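You operate a simulated robot arm through the tools that you are given. There is no shell and no other tool. Be economical: measure what you need, move in short steps, check, and stop when the job is done.

The job below is to be done with a simulated robot arm. You get a single attempt, and the scene is never put back.

TASK
Put the blue peg from the dining table top on top of the tub there and the red peg on top of the blue milk carton.

The check looks at the end state, three seconds after you hand in, the way a careful person would. Anything else that was tipped, shoved, dropped, spilled or broken makes it a failure.

THE ROBOT
A 7-joint arm with a two-finger parallel gripper, fixed in place. Base frame: the origin is at the foot of the arm, x ahead of it, y to its left, z up; the work surface is at about z = 0. Units: m, degrees, N and s.
With the tool pointing down near the work surface it reaches from about 0.24 to 0.62 m from the base axis. Its first joint turns from -66.0 to 66.0 degrees. Payload 2.6 kg.
The tool frame sits at the grasp point between the pads (the TCP): z along the fingers, y along the line on which they close. The tips reach 0.03 m beyond it. The gripper opens to 0.094 m. The fingers are 0.028 m wide and 0.01 m thick; the gripper's body (0.05 by 0.096 m) begins 0.055 m behind the TCP.
Orientation is told as [roll, pitch, yaw] about the base's x, y, z axes, in that order, counted from this pose: with the fingers straight down and closing along the base's y, the tool's x points along the base's -x, its y along +y and its z along -z.

THE INTERFACE
- The arm moves only by the tool servo_tool. Its argument "commands" is text: rows parted by semicolons, each of 7 numbers parted by spaces: the shift along the base's x, y, z in units of 100 mm (1.0 is 100 mm), then the turn, a rotation vector about the base's x, y, z in units of 180 degrees (1.0 is 180 degrees), then the opening in per cent of the stroke, from 0 (shut) to 100 (fully open). In form: tx ty tz wx wy wz grip; .... A call has 1 to 10 rows; each row is the pose to reach, as a shift and turn from the pose commanded when the call began. A call with a number of a shift or a turn outside -1 to 1 is refused whole. A row lasts 0.2 s, in which the tool goes at most 0.05 m and 8.6 degrees; a call with a longer step from one row to the next is refused whole, and so is a gripper value outside its range. A pose out of reach is approached as far as the arm can. The call stops where the force on the tool passes 40 N (or 10 N more than at its start, if that is more) or the arm is blocked; 0.2 s more then pass. The fingers move at their own pace (about 0.072 m/s each) and stop on an object; they squeeze with about 29 N. The grip force told is the motor's: it shows also when the fingers shut on nothing. Time passes only in rows, and 0.2 s behind the last, so rows that repeat a pose let the fingers close. It gives the time, the measured TCP pose, the force on the tool (base axes), the opening and the grip force at its end, in the units of the frame above (readings bear some noise), and new pictures: "views" is both (left out), scene, wrist or none.
- Cameras (640 x 400 px; columns grow to the right, rows downward): "scene" is fixed at [0.0257, 0.4263, 0.5647]; the picture's right is [-0.85, -0.52, 0.00], its down [-0.30, 0.48, -0.82] and it looks along [0.43, -0.70, -0.57] (base axes); focal length 241 px, centre (320, 200). "wrist" rides on the gripper at [-0.037, 0, -0.058] in the tool frame; the picture's right is [0.00, -1.00, 0.00], its down [0.97, 0.00, -0.24] and it looks along [0.24, 0.00, 0.97] (tool axes); focal length 218 px, centre (320, 200).
- measure_at(camera, pixels): there is no depth. For up to 12 entries [column, row, z] of the newest picture of that camera ("zoom" is the newest enlarged one), the place [x, y] in the base frame at which the ray of that pixel passes the height z, good to about 0.002 m. The clock stands still meanwhile.
- enlarge(camera, box): a new picture of the part [left, top, right, bottom] of that camera's present view, enlarged. The clock stands still meanwhile.
- finish_job(): hands the job in; it is judged then, once.

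Keep the steps short. Do not move on a guess: measure, check each grasp and each placing, and mend mistakes. In all there are 60 turns and 120 pictures (those below and enlarged ones count). Leave the gripper open and the arm clear of the work at the hand-in unless told otherwise, and finish with a single line.

The tools are called after ">>>" as a command line: name --argument value ..., lists and objects as JSON in quotes. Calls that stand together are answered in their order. servo_tool: Moves the arm, as the interface text tells. Its arguments: {"type":"object","properties":{"commands":{"type":"string"},"views":{"type":"string","enum":["both","scene","wrist","none"]}},"required":["commands"]} The other tools are called the same way: measure_at (camera, pixels) gives the place at which the rays of pixels pass given heights; enlarge (camera, box) takes an enlarged picture of a part of a camera's view; finish_job () hands the job in.

At the start:

```text
clock: 0.0
ee_pos: [0.3402, -0.0717, 0.3856]
tool_rot: [0.0, -0.1, 0.0]
ft_force: [-0.5, 0.1, 0.8]
width: 0.0939
gripper_force: 0.0
```

scene: 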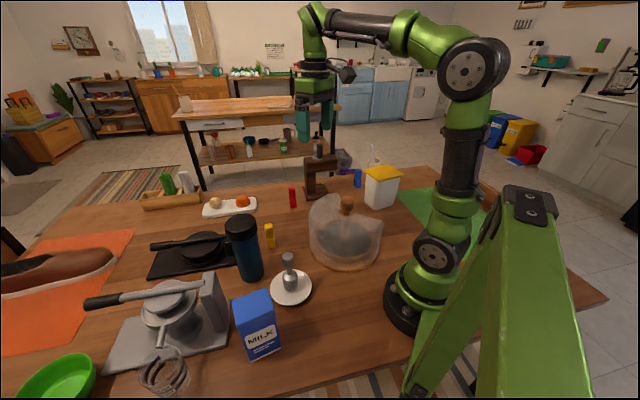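
wrist: 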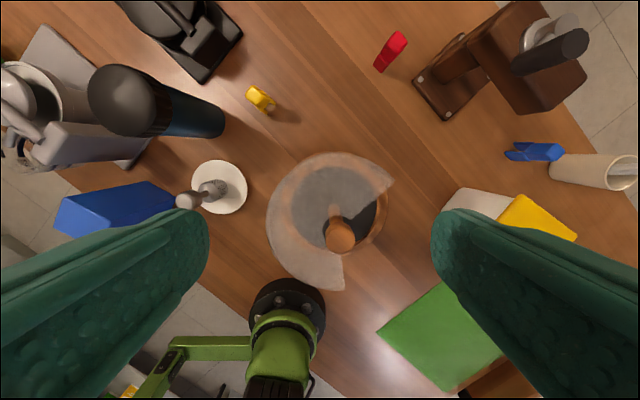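

I see a red peg near (292,197), a blue peg near (357,178), a tub with a yellow lid near (381,185) and a blue milk carton near (256,325). I'll enlarge these areas first.

>>> enlarge --camera "scene" --box '[270, 130, 430, 230]'

>>> enlarge --camera "scene" --box '[200, 260, 330, 370]'

>>> enlarge --camera "wrist" --box '[350, 0, 640, 260]'

```text
4.00 times, centred on (350, 180) of scene
```

zoom: 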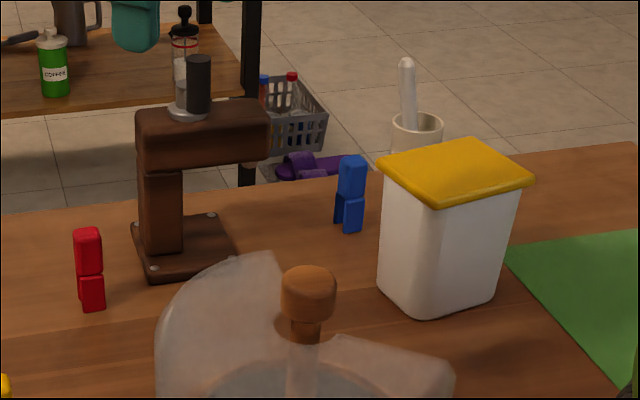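

```text
3.64 times, centred on (265, 315) of scene
```

zoom: 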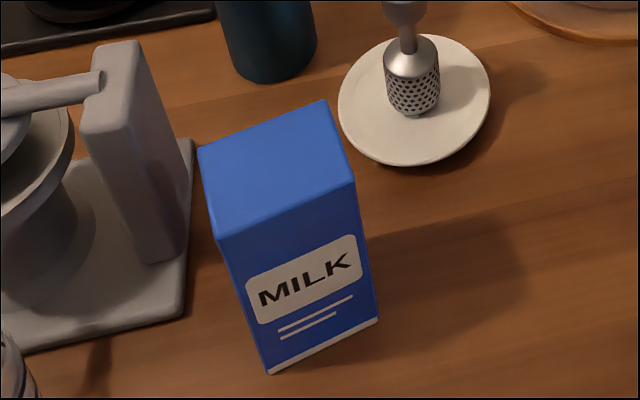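

```text
1.54 times, centred on (495, 130) of wrist
```

zoom: 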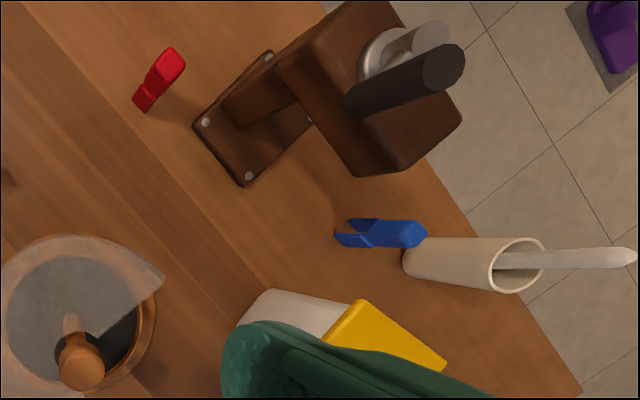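

I'll measure the bases and tops of the pegs, the tub corners and the carton corners.

>>> measure_at --camera "scene" --pixels '[[357.5, 187, 0], [358, 169, 0.06], [293, 206.5, 0], [292, 187, 0.06], [376, 258.5, 0], [364.5, 170, 0.12], [377.5, 180.8, 0.12], [403, 174.5, 0.12], [387.5, 165, 0.12], [376, 207.5, 0], [365, 202, 0], [394, 204, 0]]'

>>> measure_at --camera "wrist" --pixels '[[380, 70, 0], [398, 38, 0.06], [508, 155, 0], [558, 152, 0.06], [550, 180, 0], [500, 200, 0.12], [540, 195, 0.12], [577, 240, 0.12], [250, 95, 0.05], [175, 190, 0.12], [60, 200, 0.12], [55, 230, 0.12]]'

>>> measure_at --camera "scene" --pixels '[[254.5, 361.5, 0], [281, 348.5, 0], [232, 301, 0.12], [237.5, 325, 0.12], [274.5, 309, 0.12], [266, 288, 0.12], [232, 301, 0.1], [237.5, 325, 0.1], [274.5, 309, 0.1], [266, 288, 0.1]]'

```text
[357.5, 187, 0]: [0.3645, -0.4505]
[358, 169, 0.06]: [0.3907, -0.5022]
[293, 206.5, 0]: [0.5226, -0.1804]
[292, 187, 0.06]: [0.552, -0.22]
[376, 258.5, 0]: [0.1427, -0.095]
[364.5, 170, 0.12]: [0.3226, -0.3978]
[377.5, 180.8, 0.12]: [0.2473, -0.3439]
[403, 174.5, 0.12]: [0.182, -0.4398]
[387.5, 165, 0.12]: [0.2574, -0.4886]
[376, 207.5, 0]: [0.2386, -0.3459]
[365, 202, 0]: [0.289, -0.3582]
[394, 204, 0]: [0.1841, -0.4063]
```

```text
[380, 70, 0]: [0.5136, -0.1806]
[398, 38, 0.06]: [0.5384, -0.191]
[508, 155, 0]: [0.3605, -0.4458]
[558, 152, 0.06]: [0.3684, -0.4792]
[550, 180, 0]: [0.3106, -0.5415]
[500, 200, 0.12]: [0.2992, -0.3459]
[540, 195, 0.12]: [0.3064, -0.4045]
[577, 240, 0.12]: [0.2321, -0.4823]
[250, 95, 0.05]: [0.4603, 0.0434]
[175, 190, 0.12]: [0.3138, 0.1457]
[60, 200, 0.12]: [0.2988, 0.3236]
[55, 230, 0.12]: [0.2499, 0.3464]
```

```text
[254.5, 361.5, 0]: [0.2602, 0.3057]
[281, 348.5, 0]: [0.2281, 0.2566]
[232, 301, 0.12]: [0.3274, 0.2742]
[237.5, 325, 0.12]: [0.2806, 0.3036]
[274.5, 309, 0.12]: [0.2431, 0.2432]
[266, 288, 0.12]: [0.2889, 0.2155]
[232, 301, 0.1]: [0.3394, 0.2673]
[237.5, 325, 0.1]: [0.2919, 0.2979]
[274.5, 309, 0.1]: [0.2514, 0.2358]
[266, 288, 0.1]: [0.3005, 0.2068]
```

Both views agree: the red peg stands near (0.52,-0.18) and the blue one near (0.362,-0.449). Both are upright and about 0.085 tall. I'll move at this height toward the red peg for a closer wrist view, staying clear of the brown stand.

>>> servo_tool --commands "0.4 -0.25 -0.1 0 0 0 100; 0.8 -0.5 -0.3 0 0 0 100; 1 -0.8 -0.6 0 0 0 100; 1 -0.8 -0.6 0 0 0 100" --views "wrist"

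```text
refused: row 2 steps farther than a row can; nothing moved
```

>>> servo_tool --commands "0.35 -0.25 -0.15 0 0 0 100; 0.7 -0.5 -0.3 0 0 0 100; 1 -0.75 -0.5 0 0 0 100; 1 -0.8 -0.6 0 0 0 100" --views "wrist"

```text
clock: 1.0
ee_pos: [0.4398, -0.1514, 0.3277]
tool_rot: [0.0, -0.1, 0.0]
ft_force: [0.0, 0.5, 0.7]
width: 0.0938
gripper_force: 0.1
```

wrist: 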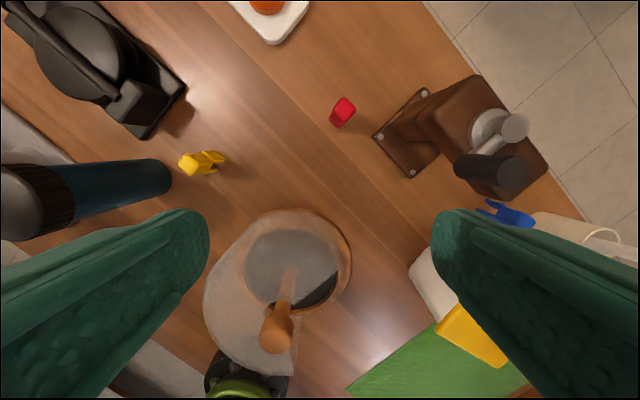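

The red peg is now at about (343,112). I'll enlarge it and the area around the stand.

>>> enlarge --camera "wrist" --box '[303, 85, 383, 135]'

>>> enlarge --camera "scene" --box '[272, 180, 312, 212]'

>>> measure_at --camera "wrist" --pixels '[[343, 105, 0.085], [336, 122, 0], [379, 136, 0.01], [412, 176, 0.01], [484, 205, 0], [520, 215, 0.085], [452, 170, 0.2], [420, 110, 0.2], [441, 325, 0.12], [458, 303, 0.12], [500, 367, 0.12], [512, 340, 0.12]]'

```text
8.00 times, centred on (343, 110) of wrist
```

zoom: 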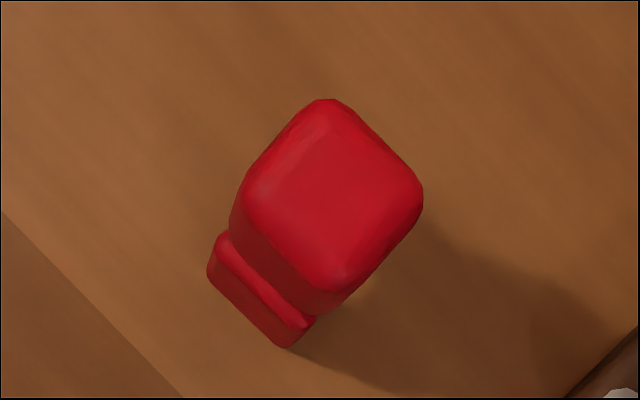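

```text
12.50 times, centred on (292, 196) of scene
```

zoom: 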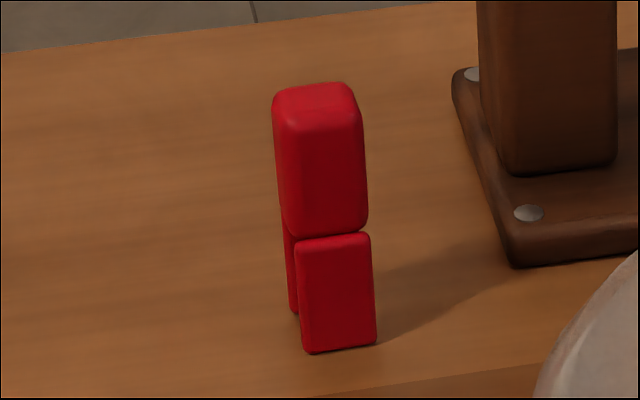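

```text
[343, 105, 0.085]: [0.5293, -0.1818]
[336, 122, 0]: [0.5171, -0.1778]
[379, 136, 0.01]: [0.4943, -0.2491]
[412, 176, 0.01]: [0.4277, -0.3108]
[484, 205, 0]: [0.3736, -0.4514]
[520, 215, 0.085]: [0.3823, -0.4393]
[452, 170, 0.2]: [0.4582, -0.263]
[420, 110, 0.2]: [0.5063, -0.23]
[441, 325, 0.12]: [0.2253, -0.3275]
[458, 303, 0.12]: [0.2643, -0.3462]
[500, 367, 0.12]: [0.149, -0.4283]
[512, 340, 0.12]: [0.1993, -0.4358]
```

The red peg's faces sit at about 45° to the base axes. I'll cross the two cameras' rays on the peg tops and the stand to fix their positions and heights.

>>> measure_at --camera "wrist" --pixels '[[344.6, 108.7, 0.07], [344.6, 108.7, 0.09], [337, 126, 0.0]]'

>>> measure_at --camera "scene" --pixels '[[291.8, 187.5, 0.07], [291.8, 187.5, 0.09], [293.3, 207.5, 0.0], [311, 191.5, 0.015], [304.5, 163, 0.15], [304.5, 163, 0.2], [316, 170, 0.15], [316, 170, 0.2], [314, 199, 0.0]]'

>>> enlarge --camera "scene" --box '[290, 130, 410, 210]'

```text
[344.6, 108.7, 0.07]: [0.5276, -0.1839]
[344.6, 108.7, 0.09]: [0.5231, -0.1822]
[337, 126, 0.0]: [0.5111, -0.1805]
```

```text
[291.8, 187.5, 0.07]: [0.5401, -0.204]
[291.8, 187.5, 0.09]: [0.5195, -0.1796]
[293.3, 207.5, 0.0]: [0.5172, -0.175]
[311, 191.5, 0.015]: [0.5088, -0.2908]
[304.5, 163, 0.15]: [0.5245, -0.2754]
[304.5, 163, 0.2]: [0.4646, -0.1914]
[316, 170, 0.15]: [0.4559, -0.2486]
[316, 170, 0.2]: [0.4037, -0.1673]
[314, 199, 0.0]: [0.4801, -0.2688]
```

```text
5.00 times, centred on (350, 170) of scene
```

zoom: 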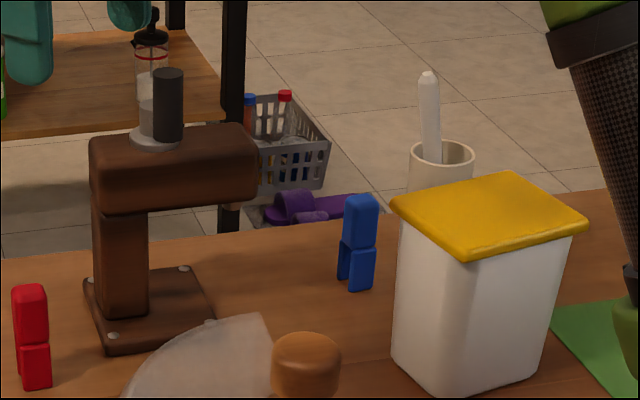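

The rays meet at a red peg top centre of about (0.5225,-0.182), height 0.088. I'll turn +45° and go above it to z≈0.21.

>>> servo_tool --commands "0.15 -0.05 0 0 0 0.042 100; 0.3 -0.1 -0.15 0 0 0.084 100; 0.45 -0.15 -0.4 0 0 0.126 100; 0.6 -0.2 -0.65 0 0 0.168 100; 0.75 -0.25 -0.9 0 0 0.21 100; 0.827 -0.306 -1 0 0 0.25 100; 0.827 -0.306 -1 0 0 0.25 100"

```text
clock: 2.6
ee_pos: [0.5241, -0.1832, 0.2246]
tool_rot: [0.0, -0.1, 45.2]
ft_force: [0.1, -0.2, 0.2]
width: 0.0939
gripper_force: 0.1
```

scene: 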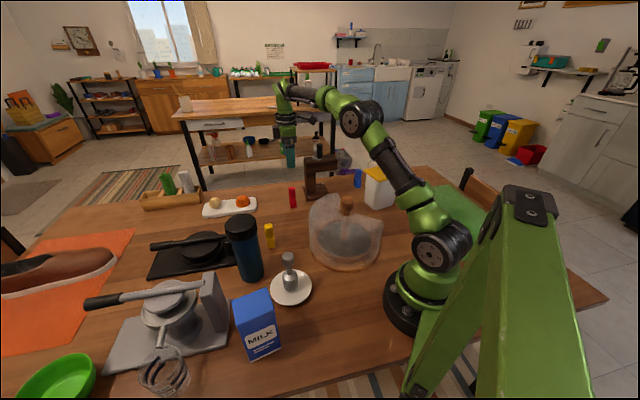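
wrist: 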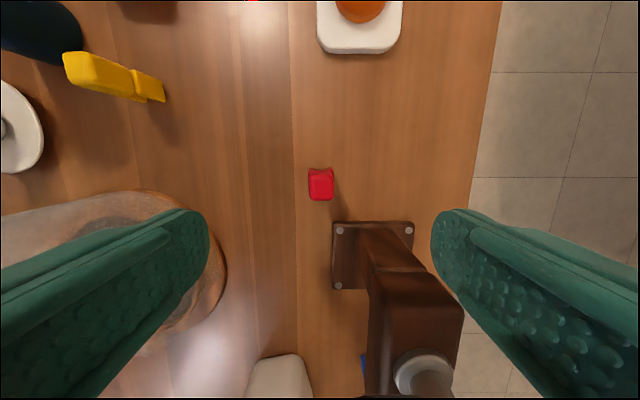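

The peg at (321,185) is now square to the fingers. I'll measure its centre again and check the stand's clearance.

>>> measure_at --camera "wrist" --pixels '[[321, 184, 0.088], [310, 184, 0.088], [332, 184, 0.088], [335, 222, 0.015], [413, 222, 0.015], [360, 230, 0.1], [395, 235, 0.1], [380, 270, 0.145], [460, 290, 0.145]]'

>>> enlarge --camera "wrist" --box '[280, 150, 440, 250]'

```text
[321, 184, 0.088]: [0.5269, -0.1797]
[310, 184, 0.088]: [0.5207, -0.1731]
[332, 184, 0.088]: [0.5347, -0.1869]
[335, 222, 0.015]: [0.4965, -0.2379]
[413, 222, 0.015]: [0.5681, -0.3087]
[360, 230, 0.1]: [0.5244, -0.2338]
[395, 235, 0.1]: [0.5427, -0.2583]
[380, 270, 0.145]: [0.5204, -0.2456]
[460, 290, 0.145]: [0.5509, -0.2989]
```

```text
4.00 times, centred on (360, 200) of wrist
```

zoom: 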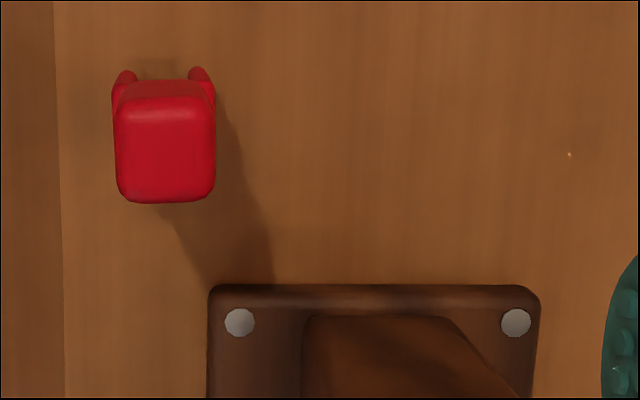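

The TCP sits over the peg top within 1–2 mm, and the stand is more than 30 mm away on the tool's x side. I'll descend in two stages with the fingers open.

>>> servo_tool --commands "0 0 -0.4 0 0 0 100; 0 0 -0.7 0 0 0 100; 0 0 -0.95 0 0 0 100"

```text
clock: 3.4
ee_pos: [0.5231, -0.1823, 0.1296]
tool_rot: [0.0, 0.0, 45.1]
ft_force: [-0.8, -0.6, 0.3]
width: 0.094
gripper_force: 0.1
```

scene: 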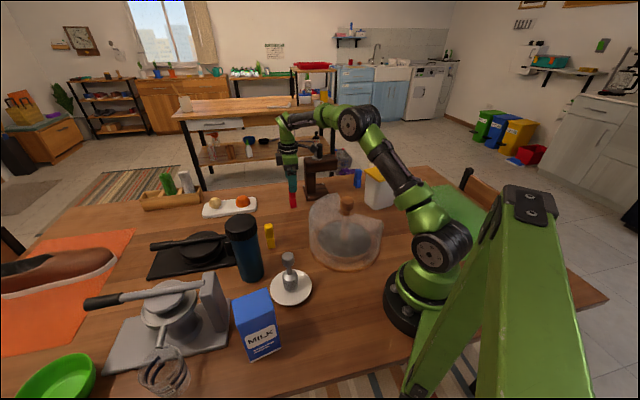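
wrist: 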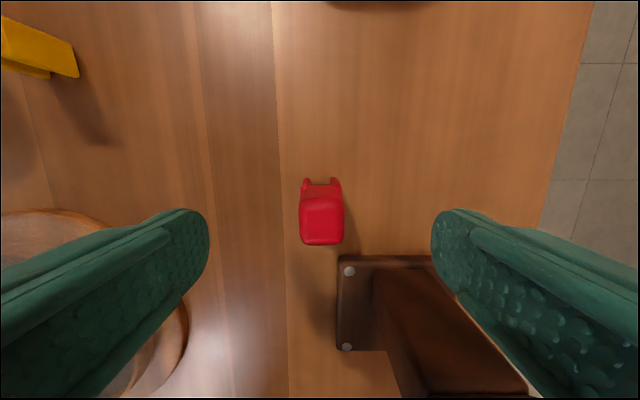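

The peg is centred at (321,220). I'll narrow the opening to 65% for more room at the stand, then descend to TCP z≈0.07.

>>> servo_tool --commands "0 0 0 0 0 0 65; 0 0 -0.1 0 0 0 65; 0 0 -0.25 0 0 0 65; 0 0 -0.4 0 0 0 65; 0 0 -0.58 0 0 0 65"

```text
clock: 4.6
ee_pos: [0.5247, -0.1828, 0.0717]
tool_rot: [0.0, 0.1, 45.0]
ft_force: [0.3, 0.1, 0.9]
width: 0.061
gripper_force: 0.1
```

scene: 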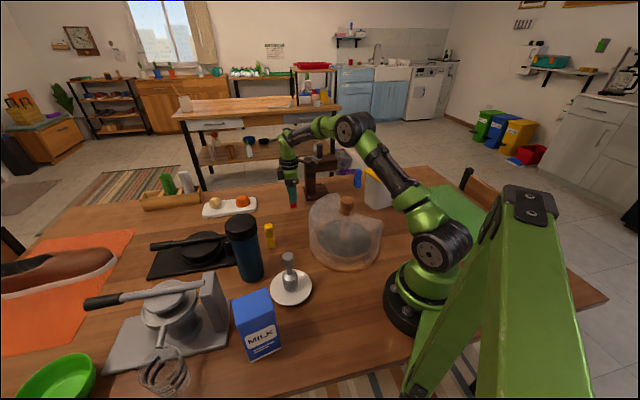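
wrist: 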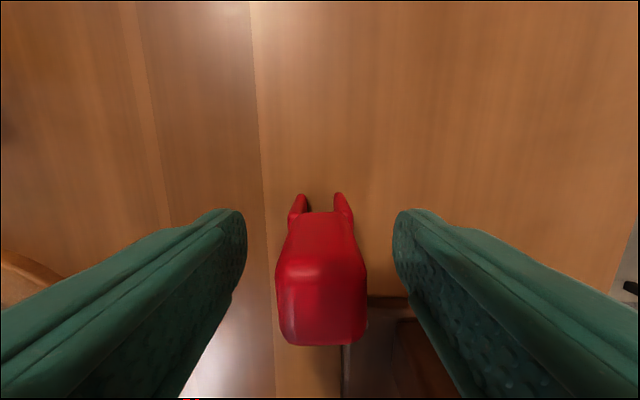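

The peg sits between the pads at about (322,300). I'll close on it.

>>> servo_tool --commands "0 0 0 0 0 0 0; 0 0 0 0 0 0 0; 0 0 0 0 0 0 0; 0 0 0 0 0 0 0" --views "wrist"

```text
clock: 5.6
ee_pos: [0.5241, -0.1817, 0.0722]
tool_rot: [0.0, -0.1, 45.0]
ft_force: [-0.7, 0.3, -0.2]
width: 0.0274
gripper_force: 29.1
```

wrist: 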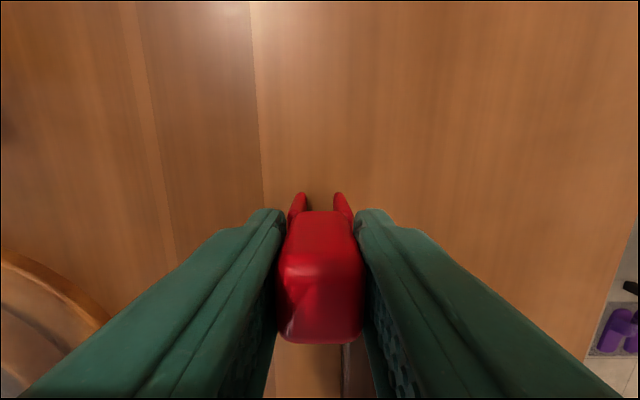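

Grip is firm at width 0.0274 and 29 N. I'll lift straight up.

>>> servo_tool --commands "0 0 0.1 0 0 0 0; 0 0 0.4 0 0 0 0; 0 0 0.7 0 0 0 0; 0 0 1 0 0 0 0" --views "wrist"

>>> servo_tool --commands "0 0 0.4 0 0 0 0; 0 0 0.8 0 0 0 0; 0 0 1 0 0 0 0; 0 0 1 0 0 0 0"

```text
clock: 6.6
ee_pos: [0.5246, -0.1826, 0.1709]
tool_rot: [0.0, 0.0, 45.0]
ft_force: [0.5, -0.1, -0.3]
width: 0.0271
gripper_force: 29.1
```

wrist: 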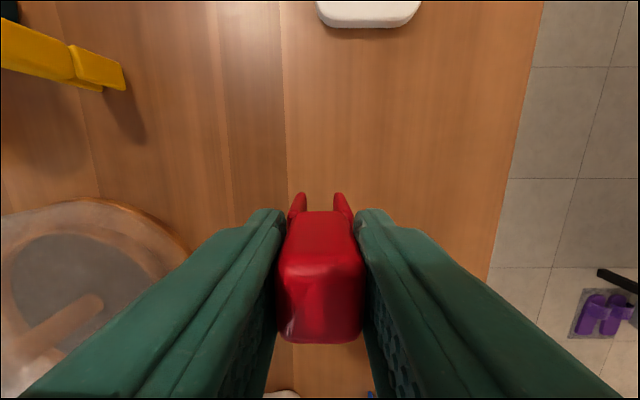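

```text
clock: 7.6
ee_pos: [0.5237, -0.1827, 0.2718]
tool_rot: [0.0, 0.0, 45.0]
ft_force: [0.1, 0.4, -0.3]
width: 0.0273
gripper_force: 29.5
```

scene: 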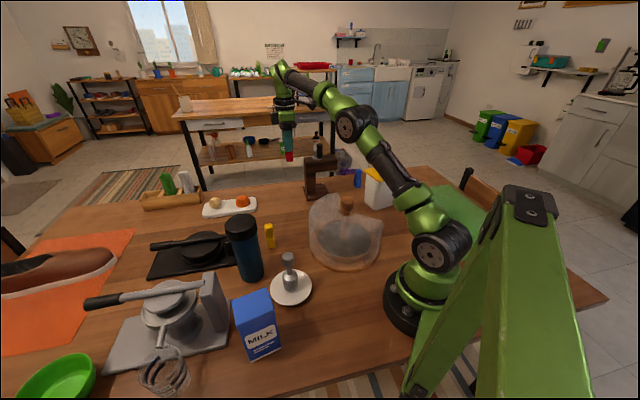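
wrist: 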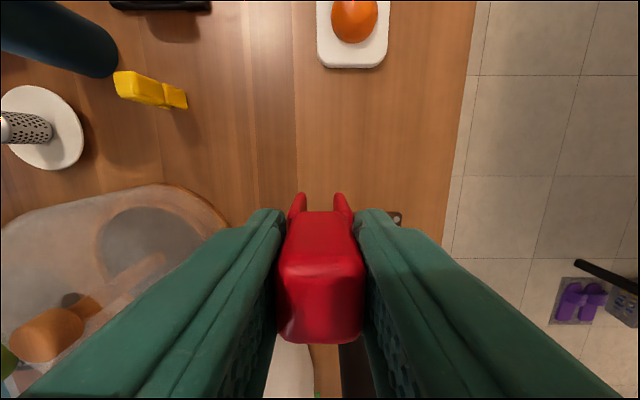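

Lifted and the grip holds. The carton top rays suggest height ≈0.15 and centre ≈(0.27,0.27). I'll carry the peg high over the bowl toward it in stages.

>>> servo_tool --commands "-0.1 0.1 0.25 0 0 0 0; -0.3 0.3 0.5 0 0 0 0; -0.5 0.5 0.7 0 0 0 0; -0.7 0.75 0.7 0 0 0 0; -0.9 1 0.7 0 0 0 0" --views "none"

>>> servo_tool --commands "-0.2 0.3 0 0 0 0 0; -0.4 0.6 0 0 0 0 0; -0.6 0.8 0 0 0 0 0; -0.75 1 0 0 0 0 0" --views "none"

>>> servo_tool --commands "-0.2 0.3 0 0 0 0 0; -0.4 0.6 0 0 0 0 0; -0.6 0.8 0 0 0 0 0; -0.75 1 0 0 0 0 0; -0.75 1 0 0 0 0 0"

```text
clock: 8.8
ee_pos: [0.432, -0.0826, 0.3409]
tool_rot: [0.0, 0.0, 45.0]
ft_force: [-0.2, -0.5, -0.5]
width: 0.0271
gripper_force: 28.6
```

```text
clock: 9.8
ee_pos: [0.3602, 0.0175, 0.3418]
tool_rot: [0.0, 0.0, 45.0]
ft_force: [-0.1, -0.2, 0.3]
width: 0.0272
gripper_force: 29.1
```

```text
clock: 11.0
ee_pos: [0.2825, 0.1181, 0.3418]
tool_rot: [0.1, 0.0, 45.0]
ft_force: [0.7, 0.3, -0.4]
width: 0.0271
gripper_force: 29.6
```

scene: 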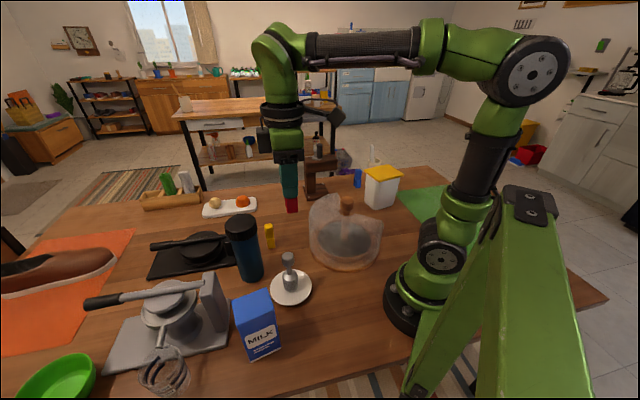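
wrist: 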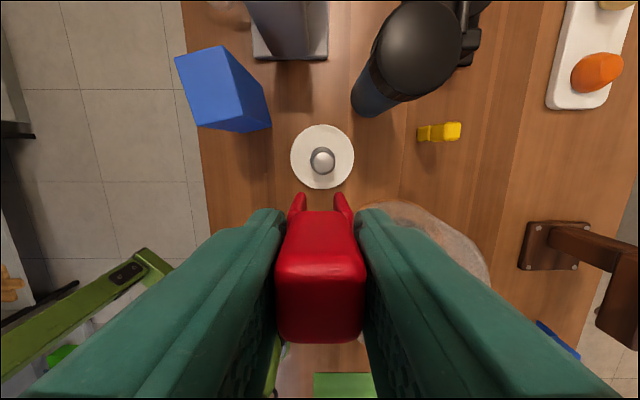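

The carton top is visible in the wrist view at about (207,87). I'll enlarge it.

>>> enlarge --camera "wrist" --box '[160, 35, 288, 140]'

```text
3.81 times, centred on (224, 88) of wrist
```

zoom: 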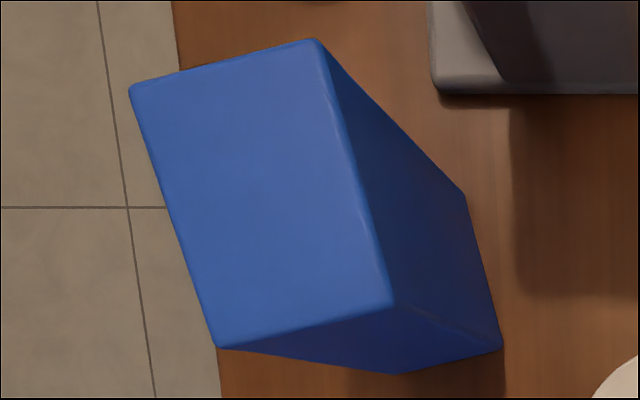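

Top corners in the zoom are (128,90), (316,38), (395,305) and (218,348). Bottom corners are (502,348), (405,373) and (466,195). I'll measure them at candidate heights.

>>> measure_at --camera "zoom" --pixels '[[128, 90, 0.14], [316, 38, 0.14], [395, 305, 0.14], [218, 348, 0.14], [128, 90, 0.16], [316, 38, 0.16], [395, 305, 0.16], [218, 348, 0.16], [502, 348, 0], [402, 373, 0], [466, 195, 0]]'

>>> measure_at --camera "scene" --pixels '[[232.5, 302, 0.14], [238, 325, 0.14], [274, 309, 0.14], [267, 288, 0.14], [232.5, 302, 0.16], [238, 325, 0.16], [274, 309, 0.16], [267, 288, 0.16]]'

```text
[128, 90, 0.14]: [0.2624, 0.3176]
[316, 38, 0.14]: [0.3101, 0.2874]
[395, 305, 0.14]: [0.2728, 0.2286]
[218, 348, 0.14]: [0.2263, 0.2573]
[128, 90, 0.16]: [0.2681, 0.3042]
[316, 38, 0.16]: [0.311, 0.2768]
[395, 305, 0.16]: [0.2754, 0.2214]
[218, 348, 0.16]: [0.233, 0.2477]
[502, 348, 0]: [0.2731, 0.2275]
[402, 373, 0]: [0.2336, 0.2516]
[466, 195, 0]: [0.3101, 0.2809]
```

```text
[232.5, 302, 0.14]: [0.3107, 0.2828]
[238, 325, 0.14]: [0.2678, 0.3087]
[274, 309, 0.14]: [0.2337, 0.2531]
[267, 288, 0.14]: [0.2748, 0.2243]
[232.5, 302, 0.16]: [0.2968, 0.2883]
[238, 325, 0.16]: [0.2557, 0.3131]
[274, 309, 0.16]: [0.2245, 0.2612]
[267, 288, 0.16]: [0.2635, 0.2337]
```

Both cameras agree: carton top z ≈0.145, centre ≈(0.270,0.268). I'll move over it.

>>> servo_tool --commands "-0.05 0.3 0 0 0 0 0; -0.1 0.6 0 0 0 0 0; -0.12 0.85 0 0 0 0 0; -0.12 1 0 0 0 0 0" --views "none"

>>> servo_tool --commands "0 0.25 -0.2 0 0 0 0; 0 0.4 -0.5 0 0 0 0; 0 0.5 -0.8 0 0 0 0; 0 0.5 -1 0 0 0 0; 0 0.5 -1 0 0 0 0"

```text
clock: 12.0
ee_pos: [0.27, 0.2195, 0.3419]
tool_rot: [0.0, 0.0, 44.9]
ft_force: [-0.1, 0.1, -0.8]
width: 0.027
gripper_force: 29.0
```

```text
clock: 13.2
ee_pos: [0.2708, 0.2677, 0.2411]
tool_rot: [0.1, 0.0, 45.0]
ft_force: [0.5, 0.5, -0.1]
width: 0.0271
gripper_force: 28.8
```

scene: 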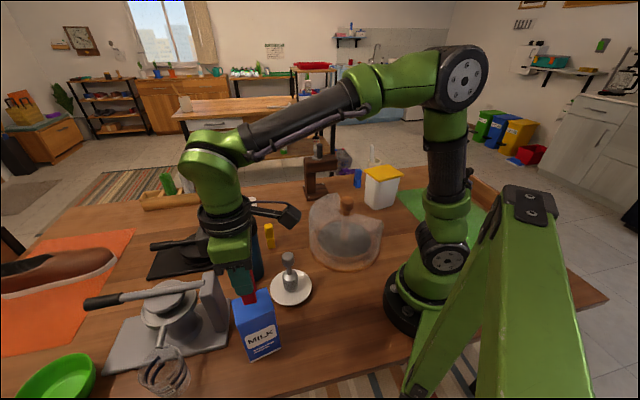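
wrist: 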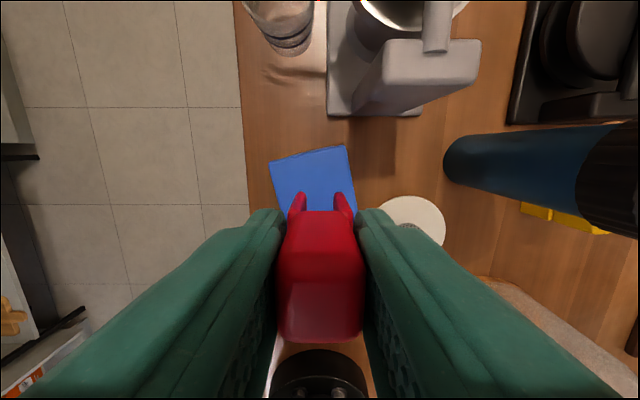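

The peg hangs just above the carton. I'll check alignment in an enlarged scene view.

>>> enlarge --camera "scene" --box '[200, 240, 310, 370]'

>>> measure_at --camera "wrist" --pixels '[[270, 160, 0.145], [347, 145, 0.145], [357, 205, 0.145], [445, 155, 0], [590, 190, 0.22]]'

```text
3.08 times, centred on (255, 305) of scene
```

zoom: 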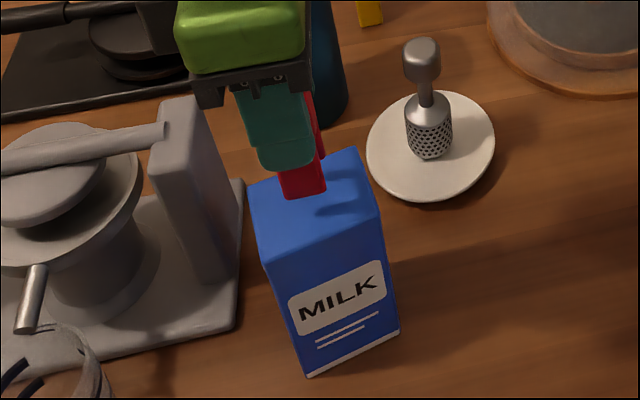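

```text
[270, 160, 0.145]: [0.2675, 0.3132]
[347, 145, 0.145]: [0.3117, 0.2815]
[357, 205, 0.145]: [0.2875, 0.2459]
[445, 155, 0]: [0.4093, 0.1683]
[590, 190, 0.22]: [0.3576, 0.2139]
```

It is aligned over the top centre. I'll lower slowly to about z=0.218 and watch the force.

>>> servo_tool --commands "0 0 -0.08 0 0 0 0; 0 0 -0.15 0 0 0 0; 0 0 -0.19 0 0 0 0; 0 0 -0.21 0 0 0 0; 0 0 -0.225 0 0 0 0; 0 0 -0.225 0 0 0 0" --views "scene"

>>> enlarge --camera "scene" --box '[220, 260, 300, 320]'

```text
clock: 14.6
ee_pos: [0.2715, 0.2676, 0.2221]
tool_rot: [0.0, -0.3, 44.9]
ft_force: [-1.2, -2.0, 18.7]
width: 0.0273
gripper_force: 29.0
```

scene: 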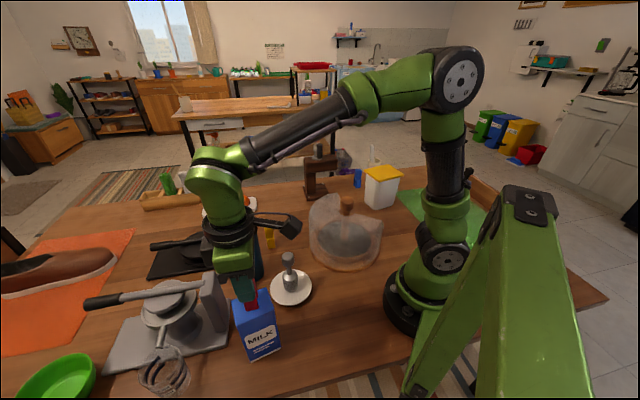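

```text
6.67 times, centred on (260, 290) of scene
```

zoom: 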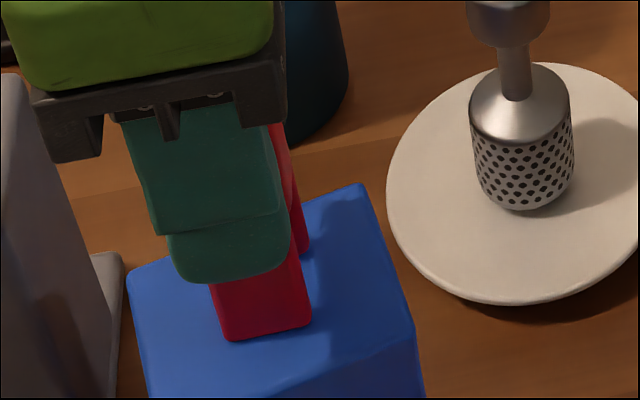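

The peg touches the carton with 18.7 N. I'll ease up 3 mm to unload, then open only to 45% gently.

>>> servo_tool --commands "0 0 0.015 0 0 0 0; 0 0 0.03 0 0 0 0; 0 0 0.03 0 0 0 0" --views "none"

```text
clock: 15.4
ee_pos: [0.2701, 0.2666, 0.2218]
tool_rot: [-0.1, 0.1, 45.1]
ft_force: [0.3, 0.7, 2.5]
width: 0.0273
gripper_force: 29.2
```

Light contact now, 2.5 N. I'll open.

>>> servo_tool --commands "0 0 0 0 0 0 35; 0 0 0 0 0 0 45; 0 0 0 0 0 0 60; 0 0 0 0 0 0 60"

>>> enlarge --camera "scene" --box '[220, 260, 300, 320]'

```text
clock: 16.4
ee_pos: [0.2705, 0.2674, 0.2234]
tool_rot: [-0.1, 0.1, 45.1]
ft_force: [1.1, 0.6, -0.3]
width: 0.0564
gripper_force: 0.0
```

scene: 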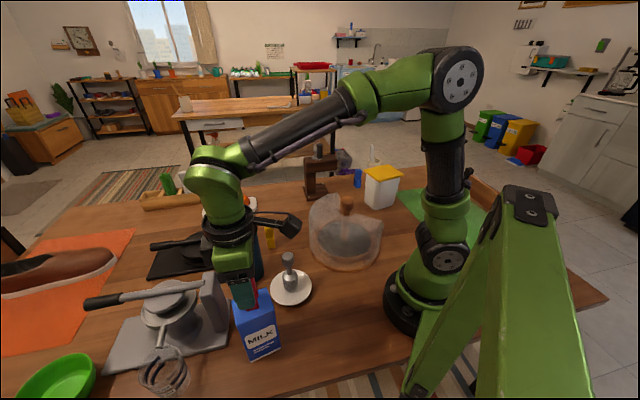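
wrist: 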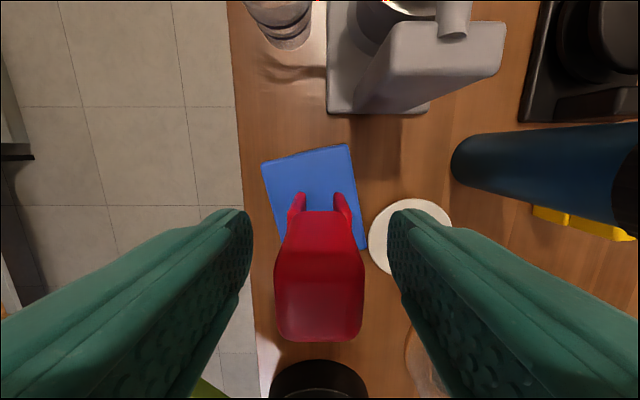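

```text
6.67 times, centred on (260, 290) of scene
```

zoom: 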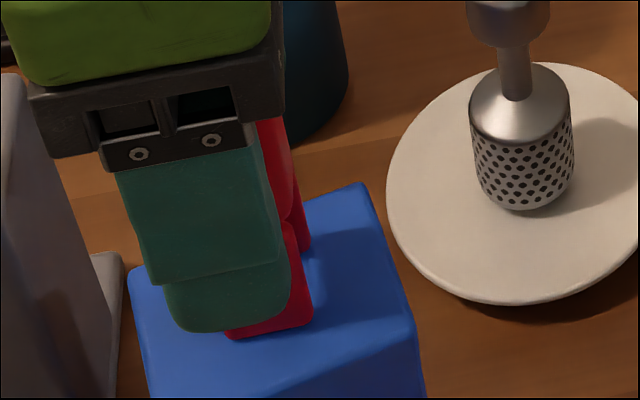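

The peg stands free. I'll rise straight up.

>>> servo_tool --commands "0 0 0.1 0 0 0 60; 0 0 0.3 0 0 0 60; 0 0 0.6 0 0 0 60; 0 0 1 0 0 0 60; 0 0 1 0 0 0 60"

>>> enlarge --camera "scene" --box '[200, 240, 310, 370]'

```text
clock: 17.6
ee_pos: [0.2715, 0.2683, 0.3232]
tool_rot: [0.0, 0.1, 45.0]
ft_force: [0.9, 0.2, -0.1]
width: 0.0564
gripper_force: 0.0
```

scene: 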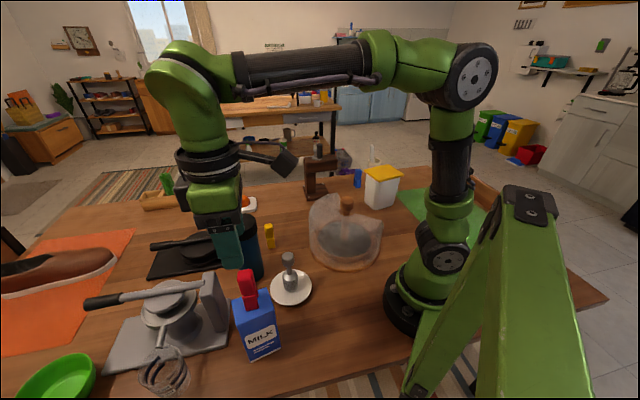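
wrist: 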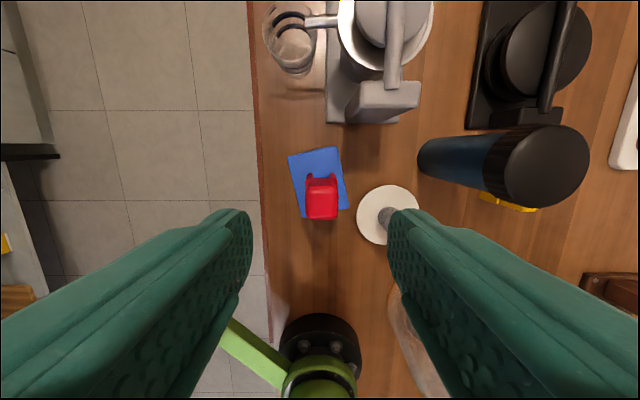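

```text
3.08 times, centred on (255, 305) of scene
```

zoom: 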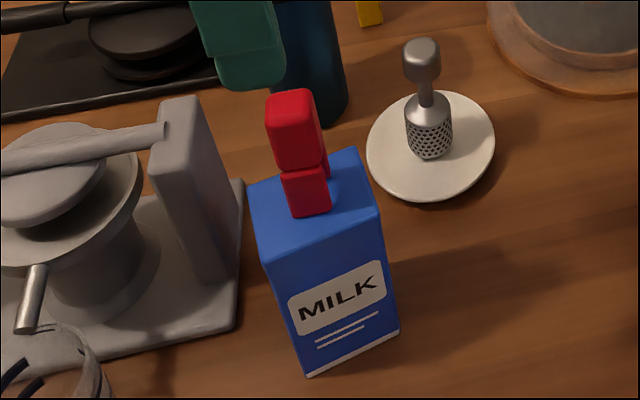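

The red peg stands securely on the carton. Next I'll travel high toward the blue peg, unwinding the turn on the way.

>>> servo_tool --commands "0.05 -0.2 0.2 0 0 0 60; 0.15 -0.6 0.3 0 0 0 60; 0.25 -1 0.3 0 0 0 60" --views "none"

>>> servo_tool --commands "0.1 -0.35 0 0 0 -0.04 60; 0.2 -0.7 0 0 0 -0.08 60; 0.25 -1 0 0 0 -0.12 60" --views "none"

>>> servo_tool --commands "0.1 -0.35 0 0 0 -0.04 60; 0.2 -0.7 0 0 0 -0.08 60; 0.25 -1 0 0 0 -0.13 60" --views "none"

>>> servo_tool --commands "0 -0.35 0 0 0 0 60; 0 -0.7 0 0 0 0 60; 0 -1 0 0 0 0 60" --views "none"

>>> servo_tool --commands "0 -0.35 0 0 0 0 60; 0 -0.7 0 0 0 0 60; 0 -1 0 0 0 0 60; 0 -1 0 0 0 0 60"

```text
clock: 18.4
ee_pos: [0.2951, 0.1683, 0.3542]
tool_rot: [-0.1, 0.0, 45.1]
ft_force: [0.2, -0.1, -0.1]
width: 0.0564
gripper_force: 0.1
```

```text
clock: 19.2
ee_pos: [0.3202, 0.0683, 0.3544]
tool_rot: [-0.1, 0.0, 23.3]
ft_force: [0.8, -0.9, 1.0]
width: 0.0565
gripper_force: 0.1
```

```text
refused: row 3 steps farther than a row can; nothing moved
```

```text
clock: 20.0
ee_pos: [0.3203, -0.0293, 0.3528]
tool_rot: [0.0, 0.1, 23.4]
ft_force: [0.0, 0.2, -0.5]
width: 0.0565
gripper_force: 0.0
```

```text
clock: 21.0
ee_pos: [0.3229, -0.1313, 0.3533]
tool_rot: [0.0, -0.1, 23.4]
ft_force: [0.0, 0.4, -0.2]
width: 0.0564
gripper_force: 0.0
```

scene: 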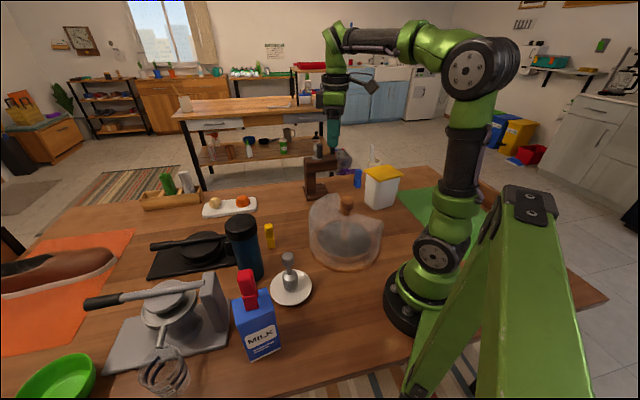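
wrist: 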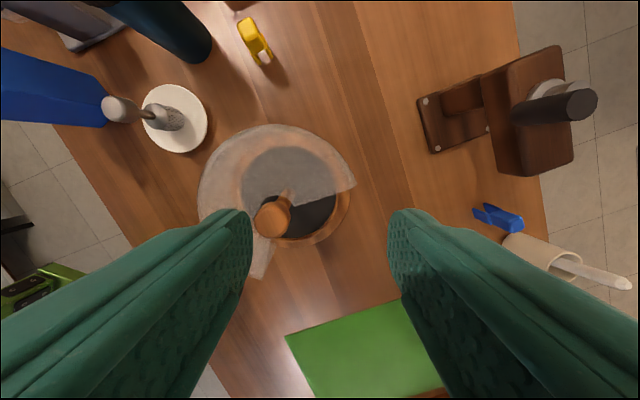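

One call was refused because a turn step was too large. The arm is fine at yaw 23°. I'll go on toward the blue peg for a look from above.

>>> servo_tool --commands "0.05 -0.3 0 0 0 -0.04 60; 0.1 -0.65 0 0 0 -0.08 60; 0.1 -1 0 0 0 -0.12 60" --views "none"

>>> servo_tool --commands "0.1 -0.3 0 0 0 0 60; 0.1 -0.65 0 0 0 0 60; 0.1 -1 0 0 0 0 60" --views "none"

>>> servo_tool --commands "0.1 -0.3 -0.1 0 0 0 60; 0.15 -0.6 -0.2 0 0 0 60; 0.15 -0.6 -0.2 0 0 0 60"

```text
clock: 21.8
ee_pos: [0.3322, -0.2316, 0.3525]
tool_rot: [0.0, 0.0, 1.7]
ft_force: [0.6, -0.4, -0.8]
width: 0.0563
gripper_force: 0.2
```

```text
clock: 22.6
ee_pos: [0.3408, -0.3307, 0.3507]
tool_rot: [0.0, -0.1, 1.8]
ft_force: [0.3, 0.2, -0.5]
width: 0.0563
gripper_force: 0.0
```

```text
clock: 23.4
ee_pos: [0.3546, -0.3934, 0.3322]
tool_rot: [0.0, 0.0, 1.8]
ft_force: [0.6, -0.4, 0.0]
width: 0.0562
gripper_force: 0.1
```

scene: 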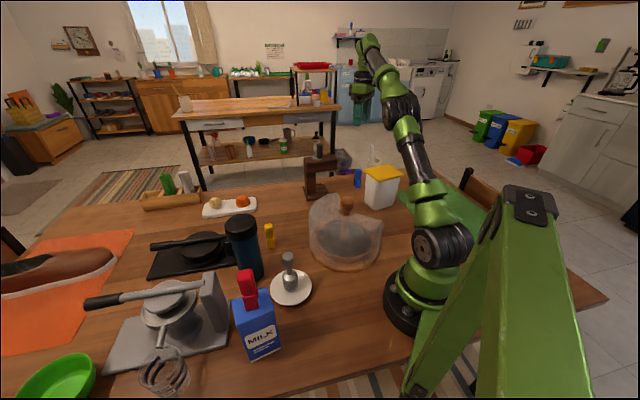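
wrist: 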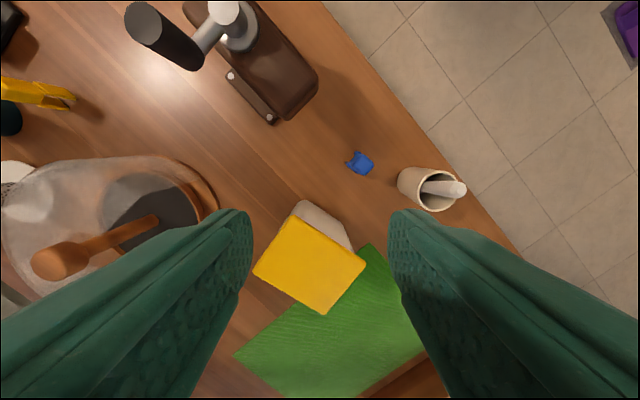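

The blue peg at (361,163), the tub lid and the mortar are all visible. I'll enlarge them.

>>> enlarge --camera "wrist" --box '[330, 140, 410, 190]'

>>> enlarge --camera "wrist" --box '[240, 130, 480, 330]'

```text
8.00 times, centred on (370, 165) of wrist
```

zoom: 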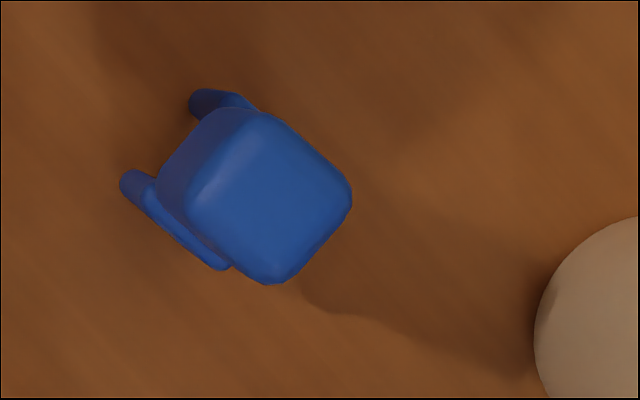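

```text
2.00 times, centred on (360, 230) of wrist
```

zoom: 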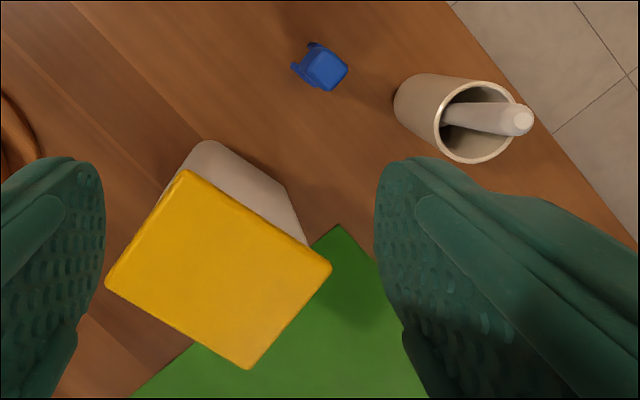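

I'll measure the peg, mortar and tub corners from this enlarged view.

>>> measure_at --camera "zoom" --pixels '[[328, 68, 0.088], [395, 92, 0], [400, 120, 0], [436, 120, 0.08], [470, 80, 0.08], [516, 130, 0.08], [185, 171, 0.14], [105, 282, 0.14], [248, 370, 0.14], [332, 265, 0.14], [310, 245, 0], [215, 140, 0]]'

>>> measure_at --camera "scene" --pixels '[[364.5, 170, 0.14], [377.5, 181.3, 0.14], [407, 175, 0.14], [390, 164.5, 0.14], [358, 169.5, 0.088], [365, 170.5, 0.16], [385, 181.3, 0.16], [407, 175, 0.16], [390, 164.5, 0.16]]'

>>> enlarge --camera "scene" --box '[340, 140, 420, 220]'

```text
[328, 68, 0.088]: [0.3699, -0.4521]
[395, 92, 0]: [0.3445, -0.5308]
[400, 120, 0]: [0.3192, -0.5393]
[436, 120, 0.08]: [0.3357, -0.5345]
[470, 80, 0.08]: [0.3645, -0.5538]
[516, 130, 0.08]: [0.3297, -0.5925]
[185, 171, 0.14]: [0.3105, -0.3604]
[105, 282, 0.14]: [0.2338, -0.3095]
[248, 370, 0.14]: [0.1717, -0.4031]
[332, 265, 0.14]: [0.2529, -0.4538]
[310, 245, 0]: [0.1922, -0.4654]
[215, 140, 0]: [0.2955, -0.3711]
```

```text
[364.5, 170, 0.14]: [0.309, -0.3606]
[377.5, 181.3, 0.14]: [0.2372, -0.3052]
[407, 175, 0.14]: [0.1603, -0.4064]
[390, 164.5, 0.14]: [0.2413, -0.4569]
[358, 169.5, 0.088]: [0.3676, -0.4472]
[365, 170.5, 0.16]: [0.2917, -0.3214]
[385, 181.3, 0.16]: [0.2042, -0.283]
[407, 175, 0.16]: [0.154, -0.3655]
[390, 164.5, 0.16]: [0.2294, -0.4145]
```

```text
5.00 times, centred on (380, 180) of scene
```

zoom: 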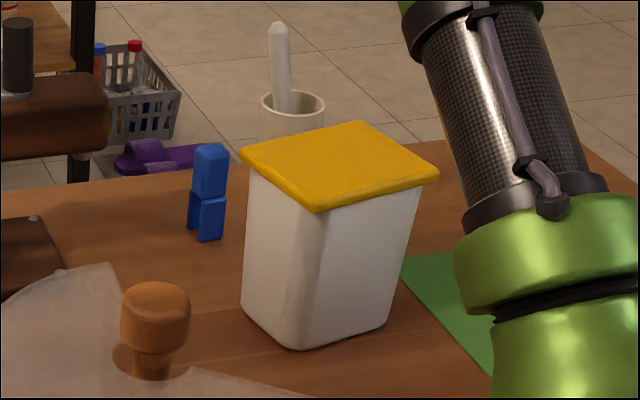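

The tub lid is at z≈0.14 with centre (0.240,-0.382). The blue peg top centre is about (0.368,-0.450). The mortar and tub are 80 mm or more away from it. I'll turn about -42° to align with the peg and go above it.

>>> servo_tool --commands "0.03 -0.1 -0.1 0 0 -0.039 60; 0.06 -0.2 -0.2 0 0 -0.078 60; 0.09 -0.3 -0.4 0 0 -0.117 60; 0.11 -0.4 -0.6 0 0 -0.156 60; 0.134 -0.5 -0.75 0 0 -0.195 60; 0.134 -0.566 -0.95 0 0 -0.233 60; 0.134 -0.566 -0.95 0 0 -0.233 60"

```text
clock: 25.0
ee_pos: [0.367, -0.4507, 0.237]
tool_rot: [0.0, -0.2, -40.2]
ft_force: [0.0, 0.3, -0.4]
width: 0.0563
gripper_force: 0.1
out of reach, approached as far as the arm can: row 5
```

scene: 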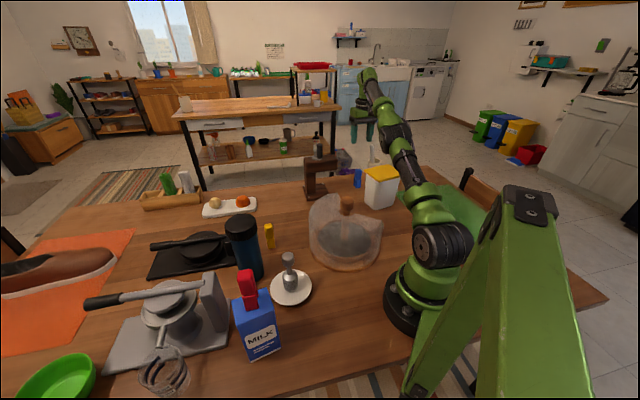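
wrist: 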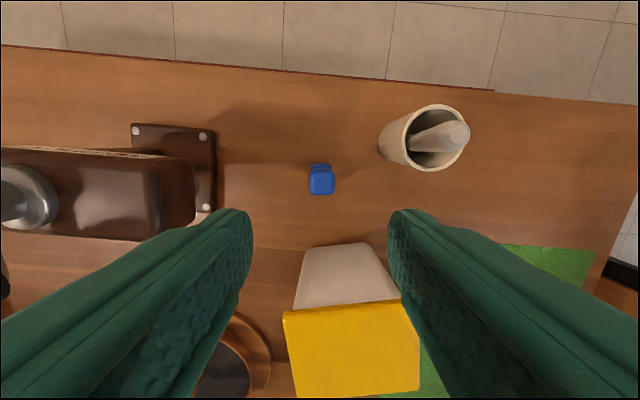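

Aligned with the peg at (321,180). I'll enlarge and check the clearance to the stand on the left.

>>> enlarge --camera "wrist" --box '[240, 130, 400, 230]'

>>> measure_at --camera "wrist" --pixels '[[321, 182, 0.088], [195, 190, 0.145], [195, 190, 0.1], [216, 190, 0.02], [380, 150, 0], [410, 165, 0.08], [285, 312, 0.14], [412, 300, 0.14], [350, 250, 0]]'

```text
4.00 times, centred on (320, 180) of wrist
```

zoom: 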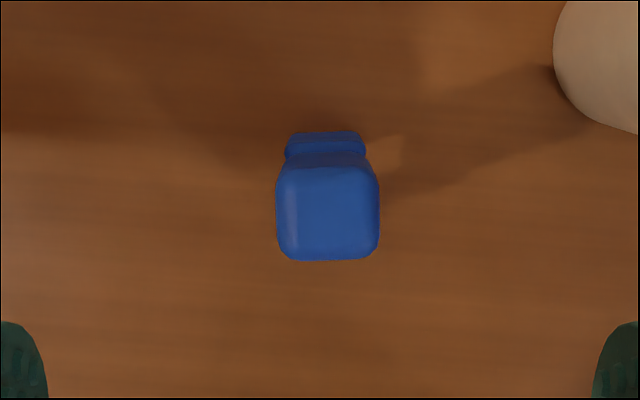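

```text
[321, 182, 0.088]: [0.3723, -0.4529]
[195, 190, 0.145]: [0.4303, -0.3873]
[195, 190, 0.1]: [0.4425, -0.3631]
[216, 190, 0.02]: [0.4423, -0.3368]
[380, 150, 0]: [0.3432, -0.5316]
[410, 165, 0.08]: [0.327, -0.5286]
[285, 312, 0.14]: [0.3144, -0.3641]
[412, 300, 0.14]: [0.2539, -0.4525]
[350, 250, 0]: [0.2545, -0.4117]
```

Yaw matches and the stand is about 90 mm away along the closing line. I'll shift 2–3 mm and descend to z≈0.14.

>>> servo_tool --commands "0.02 -0.02 -0.3 0 0 0 65; 0.02 -0.02 -0.65 0 0 0 65; 0.02 -0.02 -0.97 0 0 0 65; 0.02 -0.02 -0.97 0 0 0 65" --views "wrist"

```text
clock: 26.0
ee_pos: [0.3712, -0.4511, 0.1401]
tool_rot: [0.0, 0.0, -40.2]
ft_force: [0.9, 0.6, 0.5]
width: 0.0611
gripper_force: 0.1
```

wrist: 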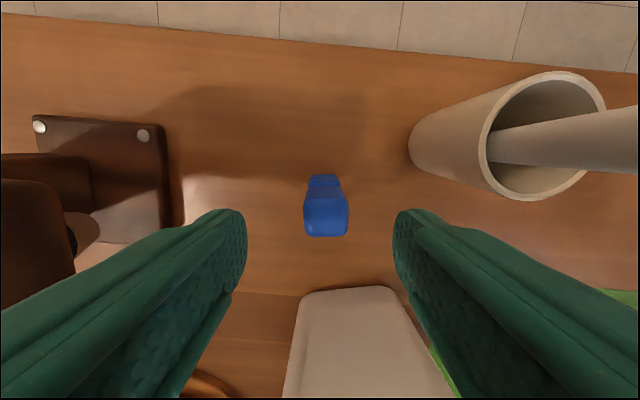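

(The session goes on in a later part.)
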